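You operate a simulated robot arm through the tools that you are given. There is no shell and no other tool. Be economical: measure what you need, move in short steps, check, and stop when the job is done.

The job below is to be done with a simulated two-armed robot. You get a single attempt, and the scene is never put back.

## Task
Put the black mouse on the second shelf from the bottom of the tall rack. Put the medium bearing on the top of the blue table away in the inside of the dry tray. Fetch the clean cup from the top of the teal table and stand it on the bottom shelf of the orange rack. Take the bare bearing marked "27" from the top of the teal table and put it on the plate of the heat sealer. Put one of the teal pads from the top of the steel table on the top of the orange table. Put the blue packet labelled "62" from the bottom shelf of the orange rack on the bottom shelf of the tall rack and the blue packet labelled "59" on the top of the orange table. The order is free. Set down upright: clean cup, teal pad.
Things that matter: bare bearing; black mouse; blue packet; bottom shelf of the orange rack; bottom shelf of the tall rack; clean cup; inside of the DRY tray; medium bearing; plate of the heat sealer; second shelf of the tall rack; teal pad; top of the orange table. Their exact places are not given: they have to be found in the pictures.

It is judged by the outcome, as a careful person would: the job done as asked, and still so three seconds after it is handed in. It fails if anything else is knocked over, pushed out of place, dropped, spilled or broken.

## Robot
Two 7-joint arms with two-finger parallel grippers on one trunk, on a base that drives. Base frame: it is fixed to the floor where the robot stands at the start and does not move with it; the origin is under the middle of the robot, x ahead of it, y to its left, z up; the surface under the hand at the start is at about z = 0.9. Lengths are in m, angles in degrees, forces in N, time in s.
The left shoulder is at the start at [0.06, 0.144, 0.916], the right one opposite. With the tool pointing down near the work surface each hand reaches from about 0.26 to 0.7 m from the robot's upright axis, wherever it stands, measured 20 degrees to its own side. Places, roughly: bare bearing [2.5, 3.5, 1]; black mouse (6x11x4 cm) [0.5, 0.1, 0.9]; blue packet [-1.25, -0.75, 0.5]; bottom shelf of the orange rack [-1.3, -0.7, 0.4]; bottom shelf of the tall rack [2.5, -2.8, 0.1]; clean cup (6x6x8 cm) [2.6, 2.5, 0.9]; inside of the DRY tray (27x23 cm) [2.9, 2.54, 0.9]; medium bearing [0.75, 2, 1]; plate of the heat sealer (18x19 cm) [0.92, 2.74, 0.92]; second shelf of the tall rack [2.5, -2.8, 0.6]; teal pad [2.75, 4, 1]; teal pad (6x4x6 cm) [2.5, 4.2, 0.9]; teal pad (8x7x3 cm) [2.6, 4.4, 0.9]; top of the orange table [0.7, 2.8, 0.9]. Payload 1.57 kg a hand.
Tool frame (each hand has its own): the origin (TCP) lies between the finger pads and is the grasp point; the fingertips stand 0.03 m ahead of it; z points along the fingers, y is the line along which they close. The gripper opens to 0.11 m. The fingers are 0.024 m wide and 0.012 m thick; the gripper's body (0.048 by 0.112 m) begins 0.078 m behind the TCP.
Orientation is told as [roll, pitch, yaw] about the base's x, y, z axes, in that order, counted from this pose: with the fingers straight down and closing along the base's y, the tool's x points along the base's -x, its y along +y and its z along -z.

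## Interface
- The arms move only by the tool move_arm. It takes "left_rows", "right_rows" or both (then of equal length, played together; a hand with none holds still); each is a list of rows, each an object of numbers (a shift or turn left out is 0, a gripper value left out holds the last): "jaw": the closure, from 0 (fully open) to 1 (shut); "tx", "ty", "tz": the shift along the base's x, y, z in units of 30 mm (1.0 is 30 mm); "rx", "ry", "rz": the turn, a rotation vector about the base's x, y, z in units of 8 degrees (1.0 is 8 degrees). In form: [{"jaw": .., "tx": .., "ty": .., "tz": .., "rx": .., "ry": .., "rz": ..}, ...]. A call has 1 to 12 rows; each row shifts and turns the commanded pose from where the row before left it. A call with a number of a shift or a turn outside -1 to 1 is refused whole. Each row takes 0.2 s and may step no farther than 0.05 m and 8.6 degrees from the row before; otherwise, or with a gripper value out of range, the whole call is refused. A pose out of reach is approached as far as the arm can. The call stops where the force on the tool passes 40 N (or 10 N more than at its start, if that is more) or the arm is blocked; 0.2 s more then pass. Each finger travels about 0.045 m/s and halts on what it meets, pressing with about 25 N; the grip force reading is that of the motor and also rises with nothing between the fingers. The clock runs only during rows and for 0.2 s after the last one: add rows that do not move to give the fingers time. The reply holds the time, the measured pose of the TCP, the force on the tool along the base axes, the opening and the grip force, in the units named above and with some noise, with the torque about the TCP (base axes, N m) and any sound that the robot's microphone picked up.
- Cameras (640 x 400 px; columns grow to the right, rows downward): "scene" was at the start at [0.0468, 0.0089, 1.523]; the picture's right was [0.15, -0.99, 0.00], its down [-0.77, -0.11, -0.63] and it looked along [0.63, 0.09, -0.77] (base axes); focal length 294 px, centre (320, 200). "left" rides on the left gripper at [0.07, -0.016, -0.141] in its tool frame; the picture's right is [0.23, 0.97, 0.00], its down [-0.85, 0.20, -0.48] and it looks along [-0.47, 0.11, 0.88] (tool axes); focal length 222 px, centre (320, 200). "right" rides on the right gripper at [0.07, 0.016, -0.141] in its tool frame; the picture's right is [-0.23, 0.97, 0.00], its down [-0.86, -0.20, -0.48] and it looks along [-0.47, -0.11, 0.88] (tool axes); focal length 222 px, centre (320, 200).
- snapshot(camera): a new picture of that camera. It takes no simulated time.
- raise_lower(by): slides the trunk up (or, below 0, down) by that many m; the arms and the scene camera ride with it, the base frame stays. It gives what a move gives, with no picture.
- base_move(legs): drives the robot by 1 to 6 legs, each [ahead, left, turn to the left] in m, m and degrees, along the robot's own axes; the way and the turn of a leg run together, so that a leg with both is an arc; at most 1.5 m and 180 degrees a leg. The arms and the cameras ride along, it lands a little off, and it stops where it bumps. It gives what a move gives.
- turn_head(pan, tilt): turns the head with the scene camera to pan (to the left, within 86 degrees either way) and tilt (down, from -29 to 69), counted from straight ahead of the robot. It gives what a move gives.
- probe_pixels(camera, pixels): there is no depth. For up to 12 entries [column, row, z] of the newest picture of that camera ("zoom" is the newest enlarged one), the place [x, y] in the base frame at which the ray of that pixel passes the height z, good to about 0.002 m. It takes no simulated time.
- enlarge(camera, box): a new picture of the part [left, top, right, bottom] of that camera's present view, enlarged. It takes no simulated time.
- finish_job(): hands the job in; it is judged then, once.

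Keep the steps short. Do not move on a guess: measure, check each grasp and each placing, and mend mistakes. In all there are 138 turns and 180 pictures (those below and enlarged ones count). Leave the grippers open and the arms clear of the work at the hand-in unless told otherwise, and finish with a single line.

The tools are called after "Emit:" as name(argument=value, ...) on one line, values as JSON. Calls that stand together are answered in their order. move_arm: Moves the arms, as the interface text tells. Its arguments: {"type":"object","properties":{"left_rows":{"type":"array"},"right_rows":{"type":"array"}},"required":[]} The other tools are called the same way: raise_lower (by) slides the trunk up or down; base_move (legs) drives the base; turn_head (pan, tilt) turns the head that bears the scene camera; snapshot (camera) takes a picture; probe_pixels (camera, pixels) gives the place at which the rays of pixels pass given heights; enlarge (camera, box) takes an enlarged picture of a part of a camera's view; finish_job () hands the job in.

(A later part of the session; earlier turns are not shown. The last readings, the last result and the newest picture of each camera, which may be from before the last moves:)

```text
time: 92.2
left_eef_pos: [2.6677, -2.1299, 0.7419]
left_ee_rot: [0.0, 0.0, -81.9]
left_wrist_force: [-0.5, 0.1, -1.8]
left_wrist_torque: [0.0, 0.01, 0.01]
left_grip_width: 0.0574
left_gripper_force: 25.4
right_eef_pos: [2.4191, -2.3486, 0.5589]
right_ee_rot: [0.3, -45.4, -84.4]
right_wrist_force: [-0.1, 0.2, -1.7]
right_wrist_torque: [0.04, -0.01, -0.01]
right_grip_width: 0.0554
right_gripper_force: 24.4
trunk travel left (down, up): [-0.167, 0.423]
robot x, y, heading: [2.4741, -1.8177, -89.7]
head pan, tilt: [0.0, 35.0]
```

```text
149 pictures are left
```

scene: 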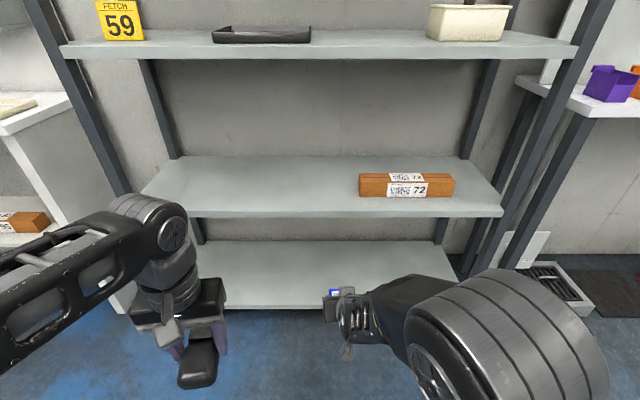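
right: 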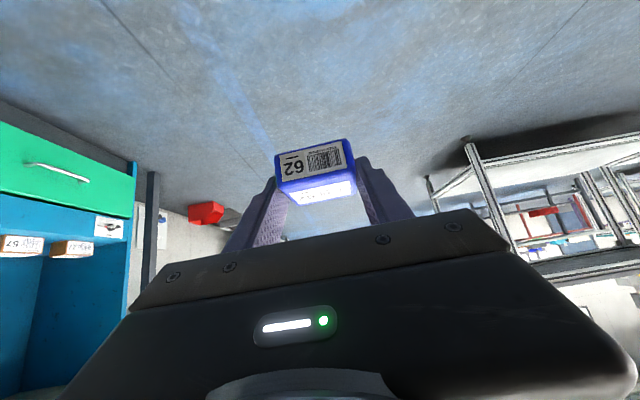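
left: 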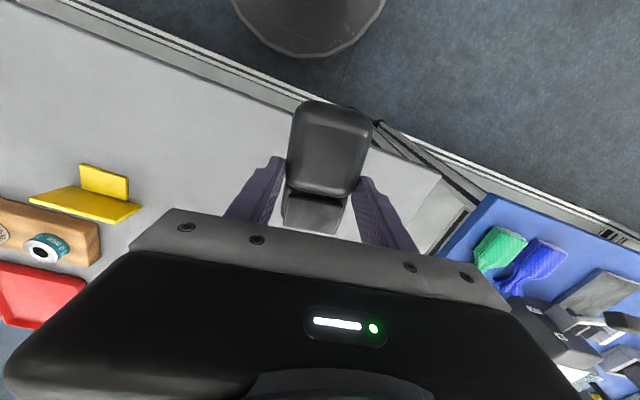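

I probe the shelf corners at trial heights.

Emit:
probe_pixels(camera="scene", pixels=[[503, 210, 0.5], [503, 210, 0.6], [503, 210, 0.65], [470, 157, 0.6], [300, 215, 0.6], [300, 215, 0.65], [300, 306, 0.1], [300, 306, 0.15], [577, 50, 1.1], [62, 50, 1.1], [577, 50, 1.05], [62, 50, 1.05]])

Emit:
enlarge(camera="scene", box=[160, 150, 520, 370])

```text
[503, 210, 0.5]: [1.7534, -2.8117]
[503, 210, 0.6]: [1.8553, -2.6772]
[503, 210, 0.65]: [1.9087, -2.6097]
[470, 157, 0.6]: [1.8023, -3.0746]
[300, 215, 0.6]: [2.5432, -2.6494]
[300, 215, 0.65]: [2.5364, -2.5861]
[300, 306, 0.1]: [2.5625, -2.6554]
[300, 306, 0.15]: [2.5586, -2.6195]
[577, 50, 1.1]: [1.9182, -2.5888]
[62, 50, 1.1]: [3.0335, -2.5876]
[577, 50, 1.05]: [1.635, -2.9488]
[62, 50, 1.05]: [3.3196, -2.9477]
```

```text
1.78 times, centred on (340, 260) of scene
```

zoom: 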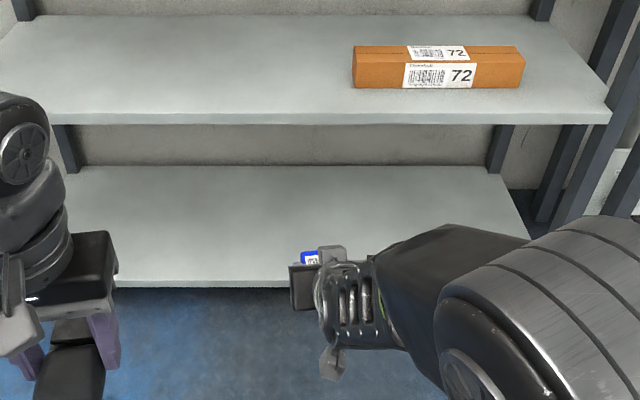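

Heights: second shelf ≈0.60, bottom ≈0.11, front edge y≈-2.65. I lower the trunk fully, lower the right hand to z≈0.25, then drive 0.22 m in.

Emit:
raise_lower(by=-0.16)

Emit:
move_arm(right_rows=[{"tz": -1}, {"tz": -1}, {"tz": -1}, {"tz": -1}, {"tz": -0.6}, {}])

Emit:
base_move(legs=[[0.22, 0, 0]])

Emit:
snapshot(camera="right")

Emit:
snapshot(camera="scene")

```text
time: 94.0
left_eef_pos: [2.6674, -2.1301, 0.5821]
left_ee_rot: [0.0, -0.1, -81.9]
left_wrist_force: [0.4, 0.0, -1.8]
left_wrist_torque: [0.0, -0.02, 0.0]
left_grip_width: 0.0571
left_gripper_force: 25.1
right_eef_pos: [2.42, -2.3472, 0.3968]
right_ee_rot: [0.4, -45.5, -84.4]
right_wrist_force: [-0.6, -0.1, -1.7]
right_wrist_torque: [0.03, 0.0, -0.02]
right_grip_width: 0.0558
right_gripper_force: 24.8
trunk travel left (down, up): [-0.007, 0.583]
robot x, y, heading: [2.4732, -1.8199, -90.0]
head pan, tilt: [0.0, 35.0]
```

```text
time: 95.4
left_eef_pos: [2.6675, -2.1305, 0.5822]
left_ee_rot: [-0.1, 0.0, -81.8]
left_wrist_force: [-0.1, 0.5, -1.6]
left_wrist_torque: [-0.02, 0.01, 0.0]
left_grip_width: 0.0573
left_gripper_force: 25.0
right_eef_pos: [2.4196, -2.3478, 0.2605]
right_ee_rot: [0.4, -45.5, -84.4]
right_wrist_force: [1.4, -0.1, -1.8]
right_wrist_torque: [0.03, -0.01, 0.01]
right_grip_width: 0.0558
right_gripper_force: 24.6
trunk travel left (down, up): [-0.007, 0.583]
robot x, y, heading: [2.4772, -1.82, -90.0]
head pan, tilt: [0.0, 35.0]
```

```text
time: 97.1
left_eef_pos: [2.6683, -2.35, 0.5831]
left_ee_rot: [0.0, -0.1, -81.9]
left_wrist_force: [-0.3, 0.0, -0.7]
left_wrist_torque: [-0.01, 0.02, -0.02]
left_grip_width: 0.0572
left_gripper_force: 24.8
right_eef_pos: [2.4189, -2.5678, 0.26]
right_ee_rot: [0.3, -45.4, -84.5]
right_wrist_force: [0.2, -0.1, -1.3]
right_wrist_torque: [0.01, -0.04, -0.02]
right_grip_width: 0.0557
right_gripper_force: 24.7
trunk travel left (down, up): [-0.007, 0.583]
robot x, y, heading: [2.4796, -2.0402, -90.2]
head pan, tilt: [0.0, 35.0]
```

```text
147 pictures are left
```

right: 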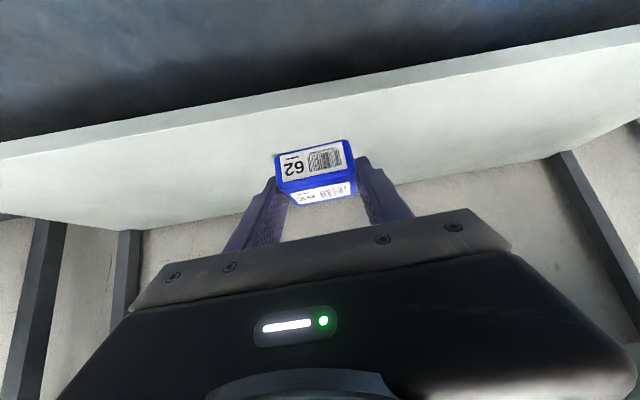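

```text
146 pictures are left
```

scene: 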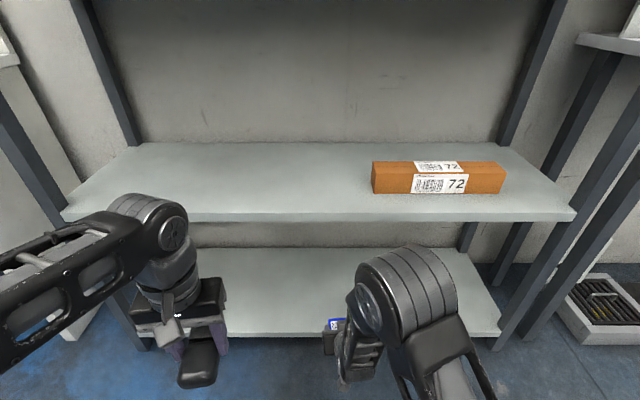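

I probe the bottom-shelf edge from the right camera, then extend forward ~0.18 m while lowering a little.

Emit:
probe_pixels(camera="right", pixels=[[320, 103, 0.1], [320, 103, 0.13], [320, 103, 0.08]])

Emit:
move_arm(right_rows=[{"ty": -1}, {"ty": -1}, {"ty": -1}, {"ty": -1}, {"ty": -1, "tz": -0.5}, {"ty": -1, "tz": -0.5}, {}])

Emit:
snapshot(camera="scene")

Emit:
snapshot(camera="right")

```text
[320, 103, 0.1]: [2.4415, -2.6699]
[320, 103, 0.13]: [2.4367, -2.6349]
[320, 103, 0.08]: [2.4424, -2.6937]
```

```text
time: 98.7
left_eef_pos: [2.6671, -2.3502, 0.5824]
left_ee_rot: [0.0, 0.0, -82.0]
left_wrist_force: [0.5, 0.1, -1.0]
left_wrist_torque: [0.01, 0.01, -0.03]
left_grip_width: 0.0572
left_gripper_force: 24.9
right_eef_pos: [2.4189, -2.7466, 0.2291]
right_ee_rot: [0.3, -45.4, -84.5]
right_wrist_force: [0.7, 0.6, -0.8]
right_wrist_torque: [0.01, -0.03, -0.02]
right_grip_width: 0.0557
right_gripper_force: 24.8
trunk travel left (down, up): [-0.007, 0.583]
robot x, y, heading: [2.4726, -2.039, -89.9]
head pan, tilt: [0.0, 35.0]
```

```text
145 pictures are left
```

scene: 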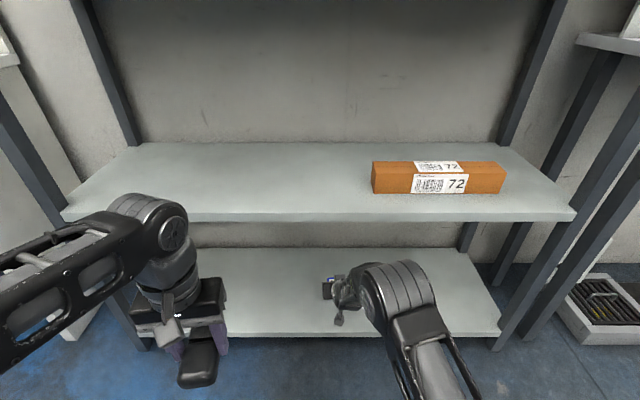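

```text
144 pictures are left
```

right: 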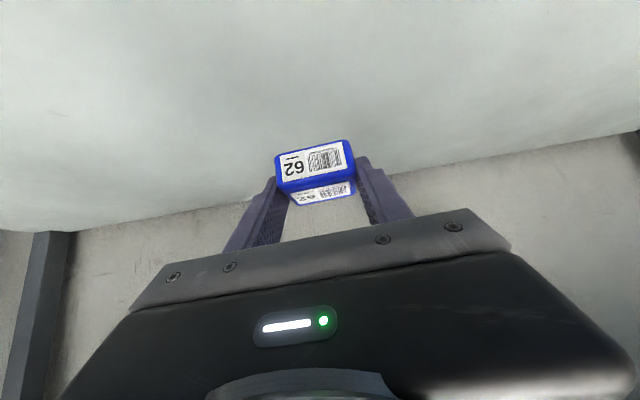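

I lower 6.5 cm, then feel for the shelf in small steps.

Emit:
move_arm(right_rows=[{"tz": -1}, {"tz": -0.8}, {"tz": -0.3}, {}])

Emit:
move_arm(right_rows=[{"tz": -0.2}, {}])

Emit:
snapshot(camera="right")

```text
time: 99.7
left_eef_pos: [2.6663, -2.3497, 0.5808]
left_ee_rot: [0.0, 0.0, -82.0]
left_wrist_force: [0.2, 0.8, -1.0]
left_wrist_torque: [-0.01, 0.0, 0.02]
left_grip_width: 0.0574
left_gripper_force: 24.6
right_eef_pos: [2.42, -2.7479, 0.167]
right_ee_rot: [0.3, -45.3, -84.5]
right_wrist_force: [0.4, -0.4, -0.7]
right_wrist_torque: [0.04, 0.01, -0.01]
right_grip_width: 0.0555
right_gripper_force: 24.9
trunk travel left (down, up): [-0.007, 0.583]
robot x, y, heading: [2.4721, -2.0369, -90.0]
head pan, tilt: [0.0, 35.0]
```

```text
time: 100.3
left_eef_pos: [2.6673, -2.3503, 0.5819]
left_ee_rot: [0.0, 0.0, -82.1]
left_wrist_force: [-0.8, 1.0, 0.2]
left_wrist_torque: [-0.04, 0.01, -0.04]
left_grip_width: 0.0573
left_gripper_force: 25.0
right_eef_pos: [2.419, -2.7481, 0.1599]
right_ee_rot: [0.3, -45.4, -84.5]
right_wrist_force: [0.7, 0.4, -1.2]
right_wrist_torque: [0.05, 0.0, 0.01]
right_grip_width: 0.0554
right_gripper_force: 25.1
trunk travel left (down, up): [-0.007, 0.583]
robot x, y, heading: [2.4707, -2.0385, -90.0]
head pan, tilt: [0.0, 35.0]
```

```text
143 pictures are left
```

right: 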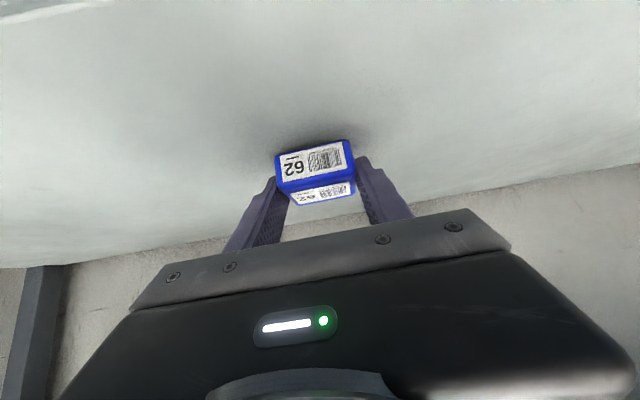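

Close to the shelf (contact shadow growing), still no load. I go on down in 4 mm steps.

Emit:
move_arm(right_rows=[{"tz": -0.14}, {"tz": -0.14}, {}])

Emit:
move_arm(right_rows=[{"tz": -0.14}, {}])

Emit:
snapshot(camera="right")

```text
time: 101.1
left_eef_pos: [2.6685, -2.3507, 0.5822]
left_ee_rot: [0.0, 0.1, -82.0]
left_wrist_force: [-0.5, 0.2, 0.0]
left_wrist_torque: [0.03, 0.03, -0.02]
left_grip_width: 0.0574
left_gripper_force: 25.3
right_eef_pos: [2.4195, -2.7473, 0.1526]
right_ee_rot: [0.3, -45.4, -84.5]
right_wrist_force: [0.4, -0.1, -1.4]
right_wrist_torque: [0.02, 0.02, 0.0]
right_grip_width: 0.056
right_gripper_force: 24.9
trunk travel left (down, up): [-0.007, 0.583]
robot x, y, heading: [2.4729, -2.0388, -90.0]
head pan, tilt: [0.0, 35.0]
```

```text
time: 101.7
left_eef_pos: [2.668, -2.3499, 0.5827]
left_ee_rot: [0.0, -0.1, -82.0]
left_wrist_force: [0.3, 0.0, -1.1]
left_wrist_torque: [-0.01, -0.01, 0.01]
left_grip_width: 0.0574
left_gripper_force: 25.1
right_eef_pos: [2.42, -2.7502, 0.152]
right_ee_rot: [0.3, -46.0, -84.5]
right_wrist_force: [-1.0, 2.3, 18.0]
right_wrist_torque: [0.36, 0.24, 0.01]
right_grip_width: 0.0558
right_gripper_force: 24.0
trunk travel left (down, up): [-0.007, 0.583]
robot x, y, heading: [2.4721, -2.0392, -89.8]
head pan, tilt: [0.0, 35.0]
```

```text
142 pictures are left
```

right: 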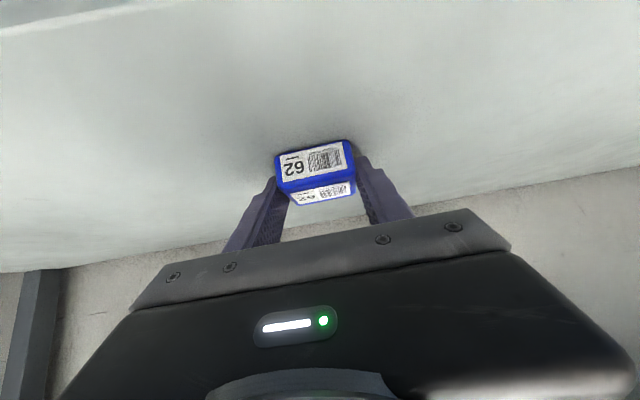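

On the shelf (18 N). I ease up 2 mm, open, and withdraw along the finger axis.

Emit:
move_arm(right_rows=[{"tz": 0.08}, {"jaw": 0.3}, {}, {}, {}, {"ty": 0.7, "tz": 0.7}, {"ty": 0.7, "tz": 0.7}, {"ty": 0.7, "tz": 0.7}, {"ty": 1}, {"ty": 1}, {"ty": 1}, {}])

Emit:
snapshot(camera="right")

```text
time: 104.3
left_eef_pos: [2.6658, -2.3505, 0.5819]
left_ee_rot: [0.0, 0.0, -82.0]
left_wrist_force: [0.6, -1.1, -0.5]
left_wrist_torque: [-0.03, -0.01, 0.02]
left_grip_width: 0.0576
left_gripper_force: 24.8
right_eef_pos: [2.4192, -2.5946, 0.2139]
right_ee_rot: [0.2, -45.6, -84.5]
right_wrist_force: [0.6, 0.2, 0.5]
right_wrist_torque: [-0.02, 0.01, -0.01]
right_grip_width: 0.0769
right_gripper_force: 0.1
trunk travel left (down, up): [-0.007, 0.583]
robot x, y, heading: [2.4723, -2.0388, -90.1]
head pan, tilt: [0.0, 35.0]
```

```text
141 pictures are left
```

right: 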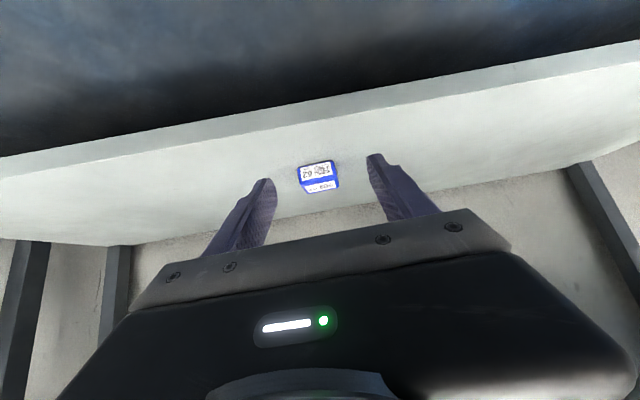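

Packet 62 sits upright on the bottom shelf. Next the mouse: back off 0.1 m and raise the trunk 0.25 m.

Emit:
base_move(legs=[[-0.1, 0, 0]])

Emit:
raise_lower(by=0.25)

Emit:
move_arm(left_rows=[{"ty": -1}, {"ty": -1}, {"ty": -1}, {"ty": -1}, {"ty": -1}, {"ty": -1}, {"ty": -1}, {"ty": -1}, {"ty": -0.7}, {}])

Emit:
snapshot(camera="scene")

Emit:
snapshot(camera="left")

```text
time: 105.4
left_eef_pos: [2.6674, -2.2499, 0.583]
left_ee_rot: [0.0, 0.0, -81.9]
left_wrist_force: [0.2, 0.3, -0.9]
left_wrist_torque: [-0.02, 0.01, 0.03]
left_grip_width: 0.0572
left_gripper_force: 24.5
right_eef_pos: [2.4199, -2.4953, 0.2135]
right_ee_rot: [0.4, -45.4, -84.4]
right_wrist_force: [0.8, 0.5, -0.8]
right_wrist_torque: [0.01, -0.03, -0.02]
right_grip_width: 0.0768
right_gripper_force: 0.1
trunk travel left (down, up): [-0.007, 0.583]
robot x, y, heading: [2.4763, -1.9381, -89.9]
head pan, tilt: [0.0, 35.0]
```

```text
time: 108.0
left_eef_pos: [2.6673, -2.2499, 0.8305]
left_ee_rot: [0.0, 0.0, -81.9]
left_wrist_force: [-0.1, 0.6, -1.3]
left_wrist_torque: [0.0, 0.02, -0.02]
left_grip_width: 0.0575
left_gripper_force: 24.7
right_eef_pos: [2.4184, -2.4964, 0.4621]
right_ee_rot: [0.3, -45.4, -84.4]
right_wrist_force: [0.4, 0.9, 0.1]
right_wrist_torque: [-0.03, 0.0, 0.0]
right_grip_width: 0.0769
right_gripper_force: 0.0
trunk travel left (down, up): [-0.257, 0.333]
robot x, y, heading: [2.4745, -1.9376, -90.1]
head pan, tilt: [0.0, 35.0]
```

```text
time: 110.2
left_eef_pos: [2.6677, -2.4593, 0.8325]
left_ee_rot: [0.1, -0.2, -81.9]
left_wrist_force: [0.5, 0.1, 0.1]
left_wrist_torque: [-0.05, -0.01, -0.01]
left_grip_width: 0.0573
left_gripper_force: 25.2
left hand out of reach, approached as far as the arm can: row 8, 9
right_eef_pos: [2.4198, -2.496, 0.4638]
right_ee_rot: [0.3, -45.4, -84.4]
right_wrist_force: [-0.2, -0.1, -0.4]
right_wrist_torque: [0.02, -0.01, 0.03]
right_grip_width: 0.0769
right_gripper_force: 0.1
trunk travel left (down, up): [-0.257, 0.333]
robot x, y, heading: [2.4764, -1.9404, -89.9]
head pan, tilt: [0.0, 35.0]
```

```text
140 pictures are left
```

scene: 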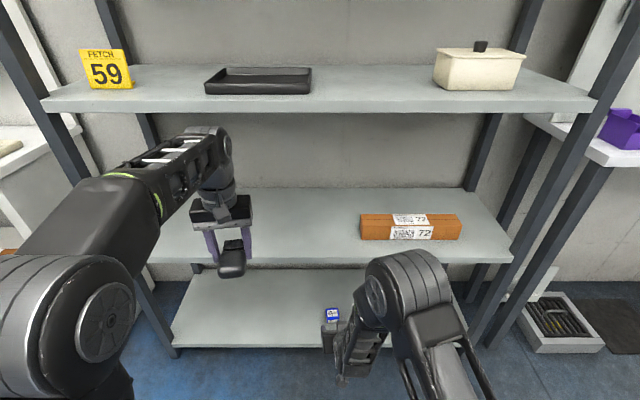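

```text
139 pictures are left
```

left: 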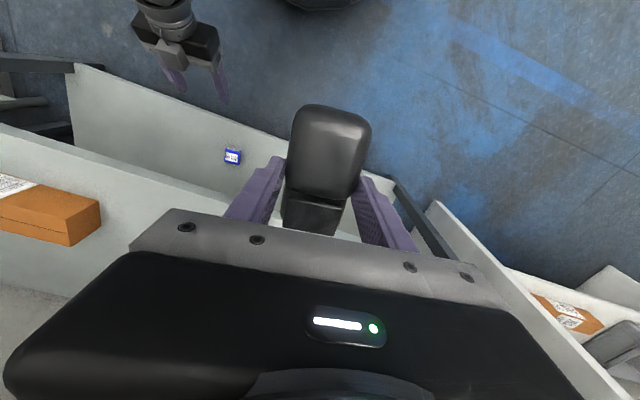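

At this height the left reach is short. I lower both hands (left to z≈0.70), then extend.

Emit:
move_arm(left_rows=[{"tz": -1}, {"tz": -1}, {"tz": -1}, {"tz": -1}, {"tz": -0.3}, {"ty": -1}, {"ty": -1}, {}], right_rows=[{"tz": -1}, {"tz": -1}, {"tz": -1}, {"tz": -1}, {}, {}, {}, {}])

Emit:
base_move(legs=[[0.1, 0, 0]])

Emit:
snapshot(camera="scene")

Emit:
snapshot(camera="left")

```text
time: 112.0
left_eef_pos: [2.6697, -2.5206, 0.703]
left_ee_rot: [0.1, 0.0, -81.9]
left_wrist_force: [0.1, -0.3, -1.4]
left_wrist_torque: [-0.02, 0.01, 0.02]
left_grip_width: 0.0574
left_gripper_force: 24.8
right_eef_pos: [2.4186, -2.4966, 0.3451]
right_ee_rot: [0.3, -45.4, -84.3]
right_wrist_force: [-0.2, 0.4, -1.1]
right_wrist_torque: [0.01, 0.02, -0.01]
right_grip_width: 0.077
right_gripper_force: 0.0
trunk travel left (down, up): [-0.257, 0.333]
robot x, y, heading: [2.476, -1.9396, -90.1]
head pan, tilt: [0.0, 35.0]
```

```text
time: 113.2
left_eef_pos: [2.6685, -2.619, 0.7033]
left_ee_rot: [0.0, 0.0, -81.9]
left_wrist_force: [0.6, -0.5, -1.2]
left_wrist_torque: [0.01, -0.01, -0.02]
left_grip_width: 0.0574
left_gripper_force: 25.2
right_eef_pos: [2.4199, -2.5955, 0.3446]
right_ee_rot: [0.3, -45.5, -84.4]
right_wrist_force: [0.2, 0.2, 0.0]
right_wrist_torque: [0.03, -0.02, -0.01]
right_grip_width: 0.0772
right_gripper_force: 0.1
trunk travel left (down, up): [-0.257, 0.333]
robot x, y, heading: [2.4751, -2.0389, -89.9]
head pan, tilt: [0.0, 35.0]
```

```text
138 pictures are left
```

scene: 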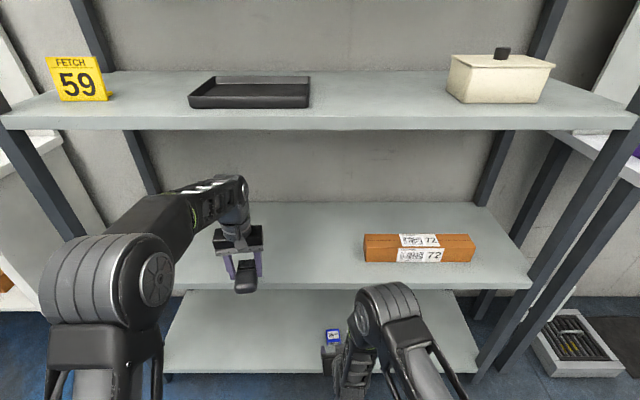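

```text
137 pictures are left
```

left: 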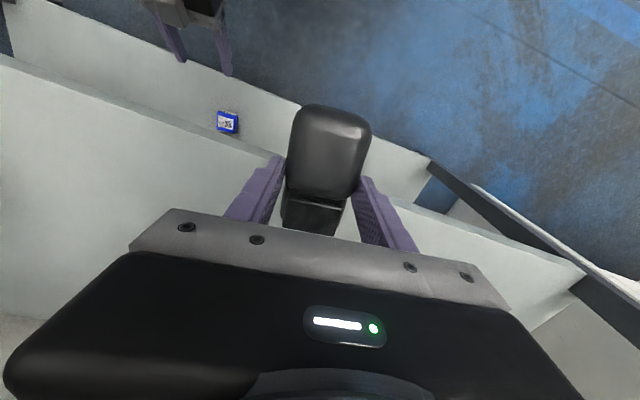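

I check the wrist's top height against the third shelf.

Emit:
probe_pixels(camera="scene", pixels=[[235, 178, 0.9], [235, 178, 0.95], [235, 178, 1.0], [320, 128, 1.05], [320, 128, 1.08], [320, 286, 0.6], [320, 280, 0.62]])

```text
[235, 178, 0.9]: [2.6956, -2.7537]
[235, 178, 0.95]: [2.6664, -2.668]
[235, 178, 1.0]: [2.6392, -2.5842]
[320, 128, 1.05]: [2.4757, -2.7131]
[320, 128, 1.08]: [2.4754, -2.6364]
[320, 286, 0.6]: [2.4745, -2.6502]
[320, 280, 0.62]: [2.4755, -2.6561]
```

Wrist top ≈0.96 against ≈1.07: room enough. I go in another 0.12 m and lower.

Emit:
base_move(legs=[[0.05, 0, 0]])

Emit:
move_arm(left_rows=[{"ty": -1}, {"ty": -1}, {"ty": -0.5}, {"tz": -0.7}, {"tz": -0.4}, {}])

Emit:
move_arm(left_rows=[{"tz": -0.16}, {}])

Emit:
snapshot(camera="scene")

```text
time: 114.1
left_eef_pos: [2.6693, -2.6698, 0.7034]
left_ee_rot: [0.0, 0.0, -81.9]
left_wrist_force: [-0.8, 0.2, -0.9]
left_wrist_torque: [-0.01, -0.01, 0.0]
left_grip_width: 0.0571
left_gripper_force: 24.9
right_eef_pos: [2.4205, -2.6474, 0.3439]
right_ee_rot: [0.2, -45.5, -84.4]
right_wrist_force: [-0.2, 0.0, 0.0]
right_wrist_torque: [0.01, 0.02, -0.01]
right_grip_width: 0.0769
right_gripper_force: 0.0
trunk travel left (down, up): [-0.257, 0.333]
robot x, y, heading: [2.4763, -2.089, -90.1]
head pan, tilt: [0.0, 35.0]
```

```text
time: 115.5
left_eef_pos: [2.6688, -2.7462, 0.6695]
left_ee_rot: [0.0, 0.0, -81.9]
left_wrist_force: [-0.1, -0.2, -1.2]
left_wrist_torque: [0.0, 0.0, -0.01]
left_grip_width: 0.0575
left_gripper_force: 25.3
right_eef_pos: [2.4192, -2.6458, 0.3433]
right_ee_rot: [0.2, -45.4, -84.4]
right_wrist_force: [-0.3, -0.5, 0.7]
right_wrist_torque: [0.02, 0.01, -0.01]
right_grip_width: 0.077
right_gripper_force: 0.1
trunk travel left (down, up): [-0.257, 0.333]
robot x, y, heading: [2.4737, -2.0882, -90.2]
head pan, tilt: [0.0, 35.0]
```

```text
time: 116.1
left_eef_pos: [2.6683, -2.7455, 0.6657]
left_ee_rot: [0.1, 0.0, -81.9]
left_wrist_force: [-0.4, -0.3, -0.4]
left_wrist_torque: [-0.02, -0.02, -0.01]
left_grip_width: 0.0575
left_gripper_force: 25.1
right_eef_pos: [2.4196, -2.6452, 0.3442]
right_ee_rot: [0.3, -45.4, -84.4]
right_wrist_force: [0.4, -0.5, -0.4]
right_wrist_torque: [0.05, 0.03, 0.02]
right_grip_width: 0.0769
right_gripper_force: 0.0
trunk travel left (down, up): [-0.257, 0.333]
robot x, y, heading: [2.4742, -2.0896, -89.9]
head pan, tilt: [0.0, 35.0]
```

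```text
136 pictures are left
```

scene: 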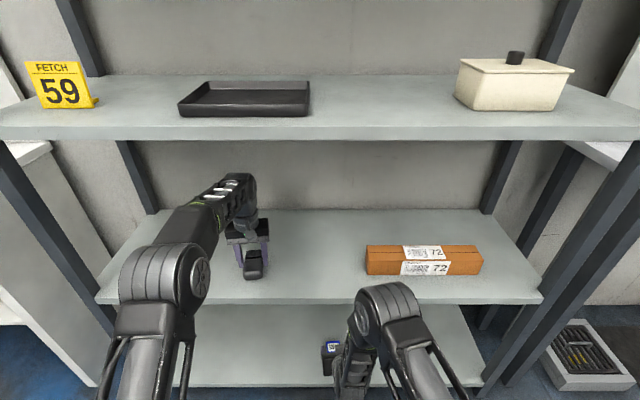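

No contact yet at 0.666. I go on in 4 mm steps.

Emit:
move_arm(left_rows=[{"tz": -0.14}, {"tz": -0.1}, {}])

Emit:
move_arm(left_rows=[{"tz": -0.13}, {}])

Emit:
move_arm(left_rows=[{"tz": -0.13}, {}])

```text
time: 116.9
left_eef_pos: [2.6672, -2.745, 0.66]
left_ee_rot: [0.0, -0.2, -81.9]
left_wrist_force: [0.7, 0.5, 13.7]
left_wrist_torque: [0.57, 0.09, 0.03]
left_grip_width: 0.0574
left_gripper_force: 24.8
right_eef_pos: [2.4198, -2.6462, 0.3437]
right_ee_rot: [0.3, -45.4, -84.4]
right_wrist_force: [0.5, -0.4, 0.1]
right_wrist_torque: [0.0, -0.02, 0.0]
right_grip_width: 0.0768
right_gripper_force: 0.1
trunk travel left (down, up): [-0.257, 0.333]
robot x, y, heading: [2.4752, -2.0859, -90.0]
head pan, tilt: [0.0, 35.0]
```

```text
time: 117.5
left_eef_pos: [2.6686, -2.7458, 0.657]
left_ee_rot: [0.0, -0.3, -81.9]
left_wrist_force: [1.1, -1.1, 22.5]
left_wrist_torque: [-0.1, 0.0, 0.06]
left_grip_width: 0.0576
left_gripper_force: 24.6
right_eef_pos: [2.4202, -2.6471, 0.344]
right_ee_rot: [0.4, -45.5, -84.4]
right_wrist_force: [0.0, 0.3, 0.2]
right_wrist_torque: [0.01, -0.01, 0.0]
right_grip_width: 0.0771
right_gripper_force: 0.1
trunk travel left (down, up): [-0.257, 0.333]
robot x, y, heading: [2.4735, -2.0926, -90.1]
head pan, tilt: [0.0, 35.0]
```

```text
time: 118.1
left_eef_pos: [2.6683, -2.7449, 0.6527]
left_ee_rot: [0.0, -0.2, -81.9]
left_wrist_force: [0.7, -3.1, 22.4]
left_wrist_torque: [-0.1, 0.04, -0.02]
left_grip_width: 0.0576
left_gripper_force: 25.2
right_eef_pos: [2.4194, -2.6465, 0.3443]
right_ee_rot: [0.2, -45.5, -84.5]
right_wrist_force: [0.1, 0.2, 0.4]
right_wrist_torque: [-0.01, 0.01, 0.02]
right_grip_width: 0.0772
right_gripper_force: 0.1
trunk travel left (down, up): [-0.257, 0.333]
robot x, y, heading: [2.4749, -2.0921, -90.2]
head pan, tilt: [0.0, 35.0]
```

The mouse rests on the shelf (22 N). I open, lift a little and withdraw.

Emit:
move_arm(left_rows=[{"jaw": 0}, {}, {}, {}, {"tz": 0.7}, {"tz": 0.7}, {"ty": 1, "tz": 0.3}, {"ty": 1}, {"ty": 1}, {"ty": 1}, {"ty": 1}, {}])

Emit:
base_move(legs=[[-0.35, 0, 0]])

Emit:
snapshot(camera="scene")

```text
time: 120.7
left_eef_pos: [2.6694, -2.5952, 0.7017]
left_ee_rot: [0.0, 0.0, -81.9]
left_wrist_force: [0.1, 0.4, -0.3]
left_wrist_torque: [-0.01, 0.02, 0.01]
left_grip_width: 0.1101
left_gripper_force: 0.1
right_eef_pos: [2.4195, -2.6459, 0.3443]
right_ee_rot: [0.2, -45.4, -84.4]
right_wrist_force: [-0.7, 0.0, 1.5]
right_wrist_torque: [0.01, -0.02, 0.0]
right_grip_width: 0.0769
right_gripper_force: 0.0
trunk travel left (down, up): [-0.257, 0.333]
robot x, y, heading: [2.4763, -2.0913, -89.9]
head pan, tilt: [0.0, 35.0]
```

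```text
time: 122.9
left_eef_pos: [2.6683, -2.2497, 0.7013]
left_ee_rot: [0.0, 0.1, -81.8]
left_wrist_force: [-0.2, 0.0, 0.6]
left_wrist_torque: [-0.01, 0.0, 0.02]
left_grip_width: 0.1099
left_gripper_force: 0.2
right_eef_pos: [2.42, -2.3003, 0.3428]
right_ee_rot: [0.3, -45.5, -84.3]
right_wrist_force: [-0.8, 1.1, 0.3]
right_wrist_torque: [0.02, 0.01, -0.01]
right_grip_width: 0.0771
right_gripper_force: 0.1
trunk travel left (down, up): [-0.257, 0.333]
robot x, y, heading: [2.4727, -1.7472, -90.0]
head pan, tilt: [0.0, 35.0]
```

```text
135 pictures are left
```

scene: 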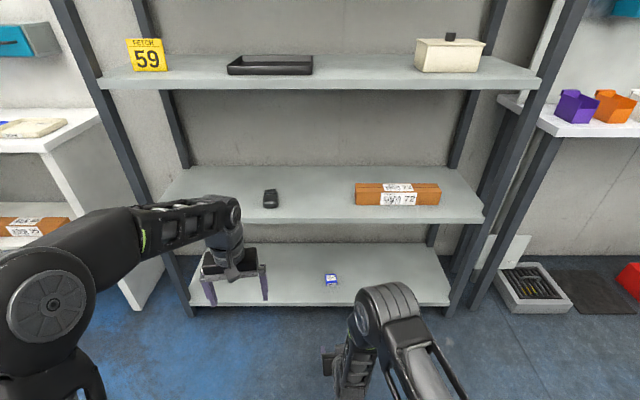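

Mouse and packet are both in place. I raise the trunk, restore the right hand to vertical, and turn around to look at the other tables.

Emit:
raise_lower(by=0.3)

Emit:
move_arm(right_rows=[{"jaw": 0, "tz": 1, "rx": 0.95}, {"tz": 1, "rx": 0.95}, {"tz": 1, "rx": 0.95}, {"tz": 1, "rx": 0.95}, {"tz": 1, "rx": 0.95}, {"tz": 1, "rx": 0.93, "ty": 0.3}, {"tz": 1, "rz": -0.7, "ty": 0.5}, {"tz": 1, "ty": 0.8}, {"tz": 1, "ty": 0.8}, {"tz": 1, "ty": 0.8}, {"tz": 1, "ty": 0.8}, {}], left_rows=[{"tz": 0.5, "rz": -1}, {"tz": 0.5}, {}, {}, {}, {}, {}, {}, {}, {}, {}, {}])

Emit:
base_move(legs=[[-0.3, 0, 0], [0, 0, 180]])

Emit:
turn_head(pan=0, tilt=15)

Emit:
snapshot(camera="scene")

```text
time: 125.9
left_eef_pos: [2.6691, -2.2492, 1.0012]
left_ee_rot: [0.0, 0.1, -81.8]
left_wrist_force: [-0.1, 0.4, 1.2]
left_wrist_torque: [-0.01, 0.0, -0.02]
left_grip_width: 0.11
left_gripper_force: 0.1
right_eef_pos: [2.419, -2.3015, 0.6443]
right_ee_rot: [0.2, -45.5, -84.5]
right_wrist_force: [-0.4, 0.6, -0.2]
right_wrist_torque: [-0.01, -0.03, 0.0]
right_grip_width: 0.077
right_gripper_force: 0.0
trunk travel left (down, up): [-0.557, 0.033]
robot x, y, heading: [2.4701, -1.74, -90.1]
head pan, tilt: [0.0, 35.0]
```

```text
time: 128.5
left_eef_pos: [2.6689, -2.2503, 1.0303]
left_ee_rot: [0.1, 0.0, -89.9]
left_wrist_force: [0.3, -0.8, -0.4]
left_wrist_torque: [0.02, 0.04, -0.01]
left_grip_width: 0.1103
left_gripper_force: 0.1
right_eef_pos: [2.4202, -2.1807, 0.9743]
right_ee_rot: [4.3, -0.1, -91.7]
right_wrist_force: [-0.4, 0.4, -0.6]
right_wrist_torque: [0.01, -0.01, 0.02]
right_grip_width: 0.11
right_gripper_force: 0.0
trunk travel left (down, up): [-0.557, 0.033]
robot x, y, heading: [2.4778, -1.7423, -89.7]
head pan, tilt: [0.0, 35.0]
```

```text
time: 137.8
left_eef_pos: [2.2947, -0.9341, 1.0316]
left_ee_rot: [0.0, -0.1, 88.5]
left_wrist_force: [0.3, -0.5, -0.1]
left_wrist_torque: [0.0, -0.03, 0.02]
left_grip_width: 0.1099
left_gripper_force: 0.1
right_eef_pos: [2.54, -1.0099, 0.9729]
right_ee_rot: [4.3, -0.1, 86.6]
right_wrist_force: [-0.3, -0.2, 0.0]
right_wrist_torque: [-0.02, 0.0, -0.01]
right_grip_width: 0.11
right_gripper_force: 0.1
trunk travel left (down, up): [-0.557, 0.033]
robot x, y, heading: [2.472, -1.4444, 88.7]
head pan, tilt: [0.0, 35.0]
```

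```text
time: 138.7
left_eef_pos: [2.2939, -0.9342, 1.0307]
left_ee_rot: [0.1, 0.0, 88.4]
left_wrist_force: [0.0, -0.4, -0.3]
left_wrist_torque: [0.04, 0.01, -0.03]
left_grip_width: 0.1099
left_gripper_force: 0.0
right_eef_pos: [2.5403, -1.0081, 0.9742]
right_ee_rot: [4.4, 0.0, 86.5]
right_wrist_force: [-0.5, -0.2, 0.4]
right_wrist_torque: [0.02, 0.03, 0.03]
right_grip_width: 0.1099
right_gripper_force: 0.0
trunk travel left (down, up): [-0.557, 0.033]
robot x, y, heading: [2.4741, -1.4408, 88.3]
head pan, tilt: [0.0, 15.0]
```

```text
134 pictures are left
```

scene: 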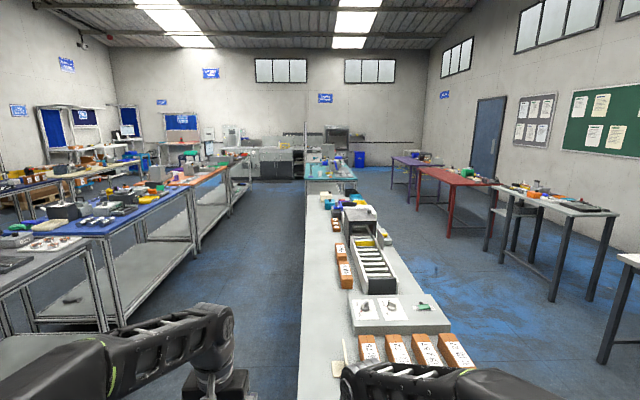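

Ahead: the long white table, then the teal table; aisles on both sides. I measure the edges and enlarge the far part.

Emit:
probe_pixels(camera="scene", pixels=[[303, 330, 0.9], [307, 215, 0.9], [305, 182, 0.9], [355, 180, 0.9], [105, 320, 0.0], [198, 240, 0.0], [235, 205, 0.0], [415, 240, 0.9], [303, 208, 0], [450, 230, 0.0], [485, 250, 0.0]])

Emit:
enlarge(camera="scene", box=[220, 130, 420, 255])

```text
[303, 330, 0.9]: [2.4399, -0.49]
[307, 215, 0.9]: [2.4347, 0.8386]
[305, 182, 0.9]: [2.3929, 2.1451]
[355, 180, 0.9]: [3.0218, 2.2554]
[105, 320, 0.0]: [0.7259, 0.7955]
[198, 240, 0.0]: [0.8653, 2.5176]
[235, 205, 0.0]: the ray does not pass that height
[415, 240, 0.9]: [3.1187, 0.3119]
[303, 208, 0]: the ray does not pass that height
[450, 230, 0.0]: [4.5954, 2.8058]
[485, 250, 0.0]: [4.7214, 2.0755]
```

```text
3.20 times, centred on (320, 192) of scene
```

zoom: 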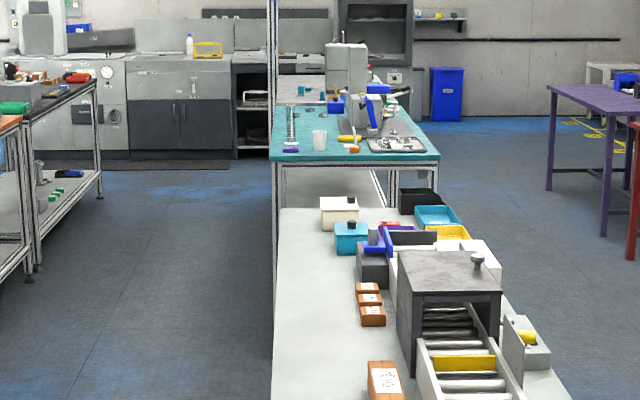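

I take the left aisle (x≈1.7) up to the teal table.

Emit:
base_move(legs=[[0, 0.77, 1.5], [1.4, 0, 0], [1.4, 0, 0], [1.3, 0, 0], [0, 0, -90]])

Emit:
turn_head(pan=0, tilt=35)

Emit:
snapshot(camera="scene")

Emit:
turn_head(pan=60, tilt=25)

Emit:
snapshot(camera="scene")

```text
time: 165.9
left_eef_pos: [2.2021, 2.8489, 1.0307]
left_ee_rot: [0.0, 0.0, 0.3]
left_wrist_force: [-0.2, 0.1, -0.1]
left_wrist_torque: [-0.01, 0.02, 0.03]
left_grip_width: 0.11
left_gripper_force: 0.0
right_eef_pos: [2.1326, 2.6001, 0.9741]
right_ee_rot: [4.4, -0.1, -1.6]
right_wrist_force: [0.1, 0.3, 0.5]
right_wrist_torque: [-0.02, -0.03, 0.0]
right_grip_width: 0.1101
right_gripper_force: 0.1
trunk travel left (down, up): [-0.557, 0.033]
robot x, y, heading: [1.6955, 2.6587, 0.2]
head pan, tilt: [0.0, 15.0]
```

```text
time: 166.7
left_eef_pos: [2.2006, 2.8474, 1.0326]
left_ee_rot: [0.0, 0.1, 0.3]
left_wrist_force: [-0.6, -0.3, 0.4]
left_wrist_torque: [-0.03, 0.02, -0.03]
left_grip_width: 0.1099
left_gripper_force: 0.2
right_eef_pos: [2.1322, 2.5991, 0.9738]
right_ee_rot: [4.3, -0.2, -1.6]
right_wrist_force: [-0.9, 0.7, 0.1]
right_wrist_torque: [0.02, 0.03, 0.04]
right_grip_width: 0.1101
right_gripper_force: 0.0
trunk travel left (down, up): [-0.557, 0.033]
robot x, y, heading: [1.6977, 2.6546, 0.2]
head pan, tilt: [0.0, 35.0]
```

```text
132 pictures are left
```

scene: 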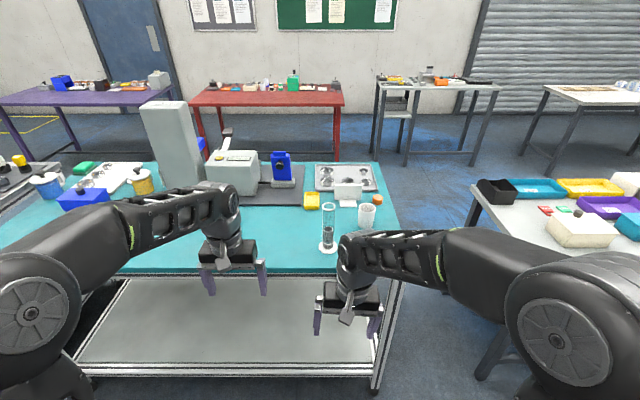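

```text
time: 168.0
left_eef_pos: [2.2018, 2.8492, 1.0315]
left_ee_rot: [0.0, -0.1, 0.2]
left_wrist_force: [-0.2, 0.1, -0.2]
left_wrist_torque: [0.0, -0.02, -0.01]
left_grip_width: 0.1101
left_gripper_force: 0.0
right_eef_pos: [2.1321, 2.6, 0.974]
right_ee_rot: [4.4, 0.0, -1.6]
right_wrist_force: [-0.4, 0.7, -0.3]
right_wrist_torque: [-0.01, -0.03, -0.02]
right_grip_width: 0.1101
right_gripper_force: 0.1
trunk travel left (down, up): [-0.557, 0.033]
robot x, y, heading: [1.6974, 2.653, 0.2]
head pan, tilt: [60.0, 25.0]
```

```text
131 pictures are left
```

scene: 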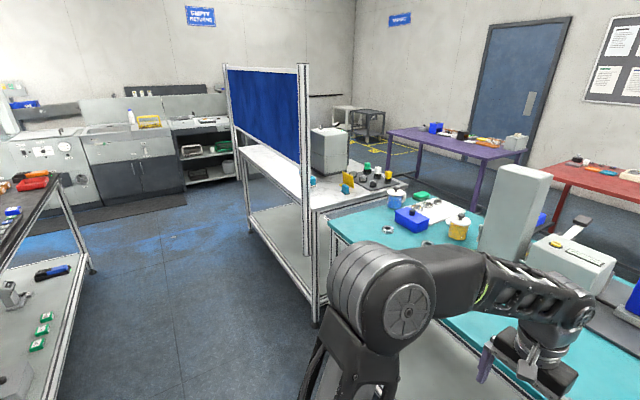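

I look at the teal table objects and the steel table enlarged.

Emit:
enlarge(camera="scene", box=[220, 110, 520, 290])

Emit:
turn_head(pan=0, tilt=35)

Emit:
enlarge(camera="scene", box=[190, 140, 410, 270])

```text
2.13 times, centred on (370, 200) of scene
```

zoom: 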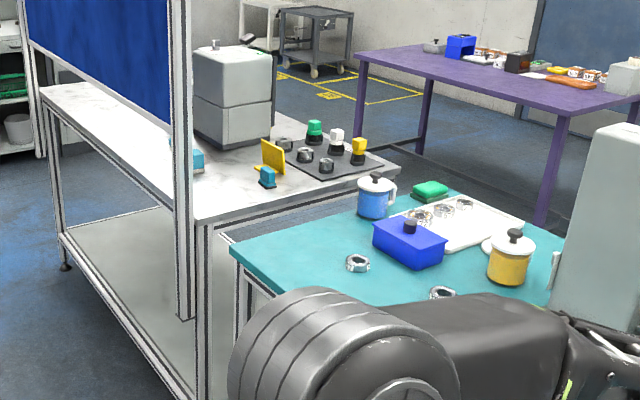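

```text
time: 169.3
left_eef_pos: [2.2016, 2.8486, 1.0323]
left_ee_rot: [0.0, 0.0, 0.2]
left_wrist_force: [-0.8, 0.6, -0.6]
left_wrist_torque: [0.0, -0.01, 0.03]
left_grip_width: 0.1099
left_gripper_force: 0.1
right_eef_pos: [2.1327, 2.5997, 0.9751]
right_ee_rot: [4.3, 0.0, -1.5]
right_wrist_force: [0.8, -0.3, 0.1]
right_wrist_torque: [0.03, 0.0, -0.01]
right_grip_width: 0.1098
right_gripper_force: 0.1
trunk travel left (down, up): [-0.557, 0.033]
robot x, y, heading: [1.6948, 2.657, 0.4]
head pan, tilt: [0.0, 35.0]
```

```text
2.91 times, centred on (300, 205) of scene
```

zoom: 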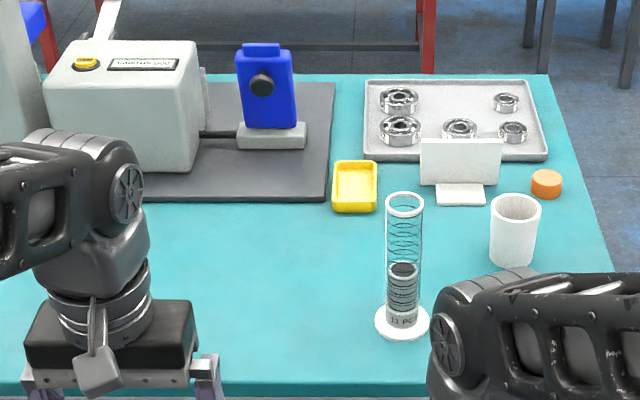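

I see the tray, the cup beside a measuring cylinder, two bare bearings at the far end of the teal table, and teal pads on the steel table. I strafe left ~0.95 m to look there.

Emit:
base_move(legs=[[0, 0.95, 0]])

Emit:
turn_head(pan=10, tilt=38)

Emit:
snapshot(camera="scene")

```text
time: 174.3
left_eef_pos: [2.1981, 3.8053, 1.0316]
left_ee_rot: [0.0, 0.0, 0.1]
left_wrist_force: [-0.5, 0.1, -0.8]
left_wrist_torque: [-0.04, 0.04, -0.04]
left_grip_width: 0.1101
left_gripper_force: 0.1
right_eef_pos: [2.1308, 3.5557, 0.9732]
right_ee_rot: [4.3, -0.2, -1.8]
right_wrist_force: [0.5, -0.3, 0.6]
right_wrist_torque: [-0.01, -0.03, 0.02]
right_grip_width: 0.1099
right_gripper_force: 0.1
trunk travel left (down, up): [-0.557, 0.033]
robot x, y, heading: [1.6942, 3.6116, 0.1]
head pan, tilt: [0.0, 35.0]
```

```text
time: 175.0
left_eef_pos: [2.1998, 3.8052, 1.0298]
left_ee_rot: [0.0, 0.0, 0.1]
left_wrist_force: [-0.4, -0.3, -0.2]
left_wrist_torque: [-0.04, 0.03, 0.02]
left_grip_width: 0.1097
left_gripper_force: 0.1
right_eef_pos: [2.1316, 3.5572, 0.9733]
right_ee_rot: [4.3, 0.0, -1.8]
right_wrist_force: [0.1, -0.1, -0.2]
right_wrist_torque: [0.01, 0.0, 0.0]
right_grip_width: 0.1099
right_gripper_force: 0.0
trunk travel left (down, up): [-0.557, 0.033]
robot x, y, heading: [1.693, 3.6096, 0.1]
head pan, tilt: [10.0, 38.0]
```

```text
128 pictures are left
```

scene: 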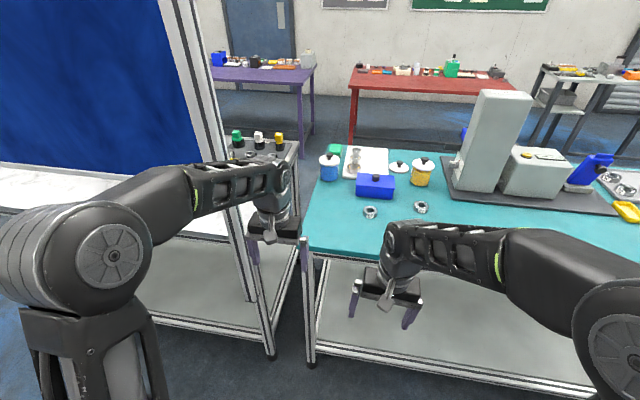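

The left arm hides the pads. I enlarge the bearings, measure the panel posts, and shift the left hand back and right.

Emit:
enlarge(camera="scene", box=[300, 130, 480, 240])

Emit:
probe_pixels(camera="scene", pixels=[[272, 358, 0], [252, 302, 0], [311, 365, 0], [370, 213, 0.9], [420, 208, 0.9], [298, 142, 0.9], [305, 245, 0.9]])

Emit:
move_arm(left_rows=[{"tx": -1, "ty": -0.6}, {"tx": -1, "ty": -0.6}, {"tx": -1, "ty": -0.6}, {"tx": -1}, {"tx": -1}, {}])

Emit:
snapshot(camera="scene")

```text
3.56 times, centred on (390, 185) of scene
```

zoom: 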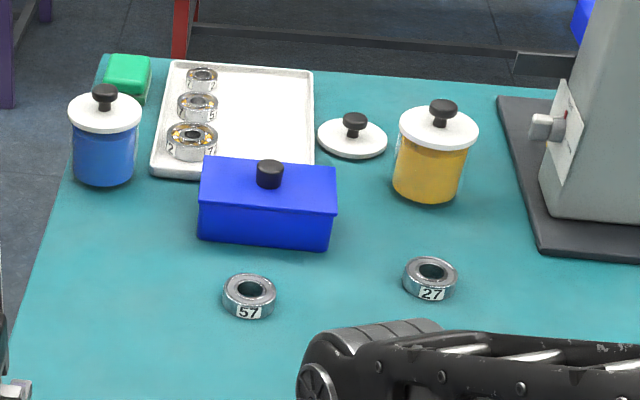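

```text
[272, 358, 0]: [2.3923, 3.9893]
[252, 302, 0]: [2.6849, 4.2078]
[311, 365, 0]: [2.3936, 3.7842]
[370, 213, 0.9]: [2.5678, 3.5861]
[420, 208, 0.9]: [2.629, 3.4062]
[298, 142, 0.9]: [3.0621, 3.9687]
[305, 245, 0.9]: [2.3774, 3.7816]
```

```text
time: 176.4
left_eef_pos: [2.0491, 3.7501, 1.0317]
left_ee_rot: [0.1, 0.0, 0.0]
left_wrist_force: [-0.1, -0.1, 0.2]
left_wrist_torque: [-0.03, 0.03, 0.0]
left_grip_width: 0.11
left_gripper_force: 0.1
right_eef_pos: [2.1314, 3.5565, 0.9737]
right_ee_rot: [4.4, -0.1, -1.7]
right_wrist_force: [0.7, 0.4, 0.4]
right_wrist_torque: [0.0, 0.04, 0.03]
right_grip_width: 0.1099
right_gripper_force: 0.0
trunk travel left (down, up): [-0.557, 0.033]
robot x, y, heading: [1.6927, 3.6087, 0.3]
head pan, tilt: [10.0, 38.0]
```

```text
126 pictures are left
```

scene: 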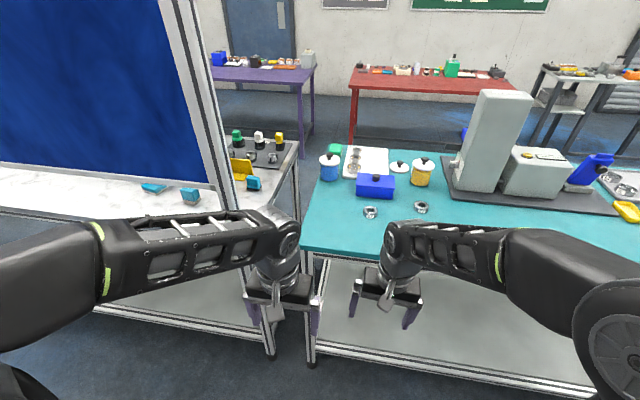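

Bearing "27" is the right one, near (2.63, 3.41). I enlarge the pads on the steel table.

Emit:
enlarge(camera="scene", box=[110, 120, 310, 245])

```text
3.20 times, centred on (210, 182) of scene
```

zoom: 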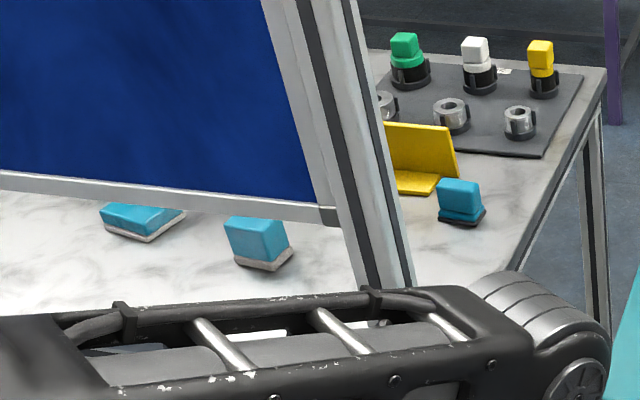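

I measure the third pad, the post and the table edge.

Emit:
probe_pixels(camera="zoom", pixels=[[440, 218, 0.9], [470, 226, 0.9], [487, 212, 0.9], [438, 182, 0.95], [478, 182, 0.95], [240, 262, 0.9], [290, 255, 0.9], [385, 290, 0.9], [410, 290, 0.9], [438, 195, 0.9], [510, 265, 0.9], [330, 207, 1.1]])

```text
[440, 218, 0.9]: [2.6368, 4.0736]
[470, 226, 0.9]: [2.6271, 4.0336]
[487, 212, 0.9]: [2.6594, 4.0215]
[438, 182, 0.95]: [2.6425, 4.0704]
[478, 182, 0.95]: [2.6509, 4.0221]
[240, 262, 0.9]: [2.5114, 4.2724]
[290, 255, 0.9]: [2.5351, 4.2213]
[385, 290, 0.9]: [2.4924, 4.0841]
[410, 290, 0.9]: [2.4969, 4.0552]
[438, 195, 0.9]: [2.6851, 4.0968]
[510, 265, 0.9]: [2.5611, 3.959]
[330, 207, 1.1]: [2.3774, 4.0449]
```

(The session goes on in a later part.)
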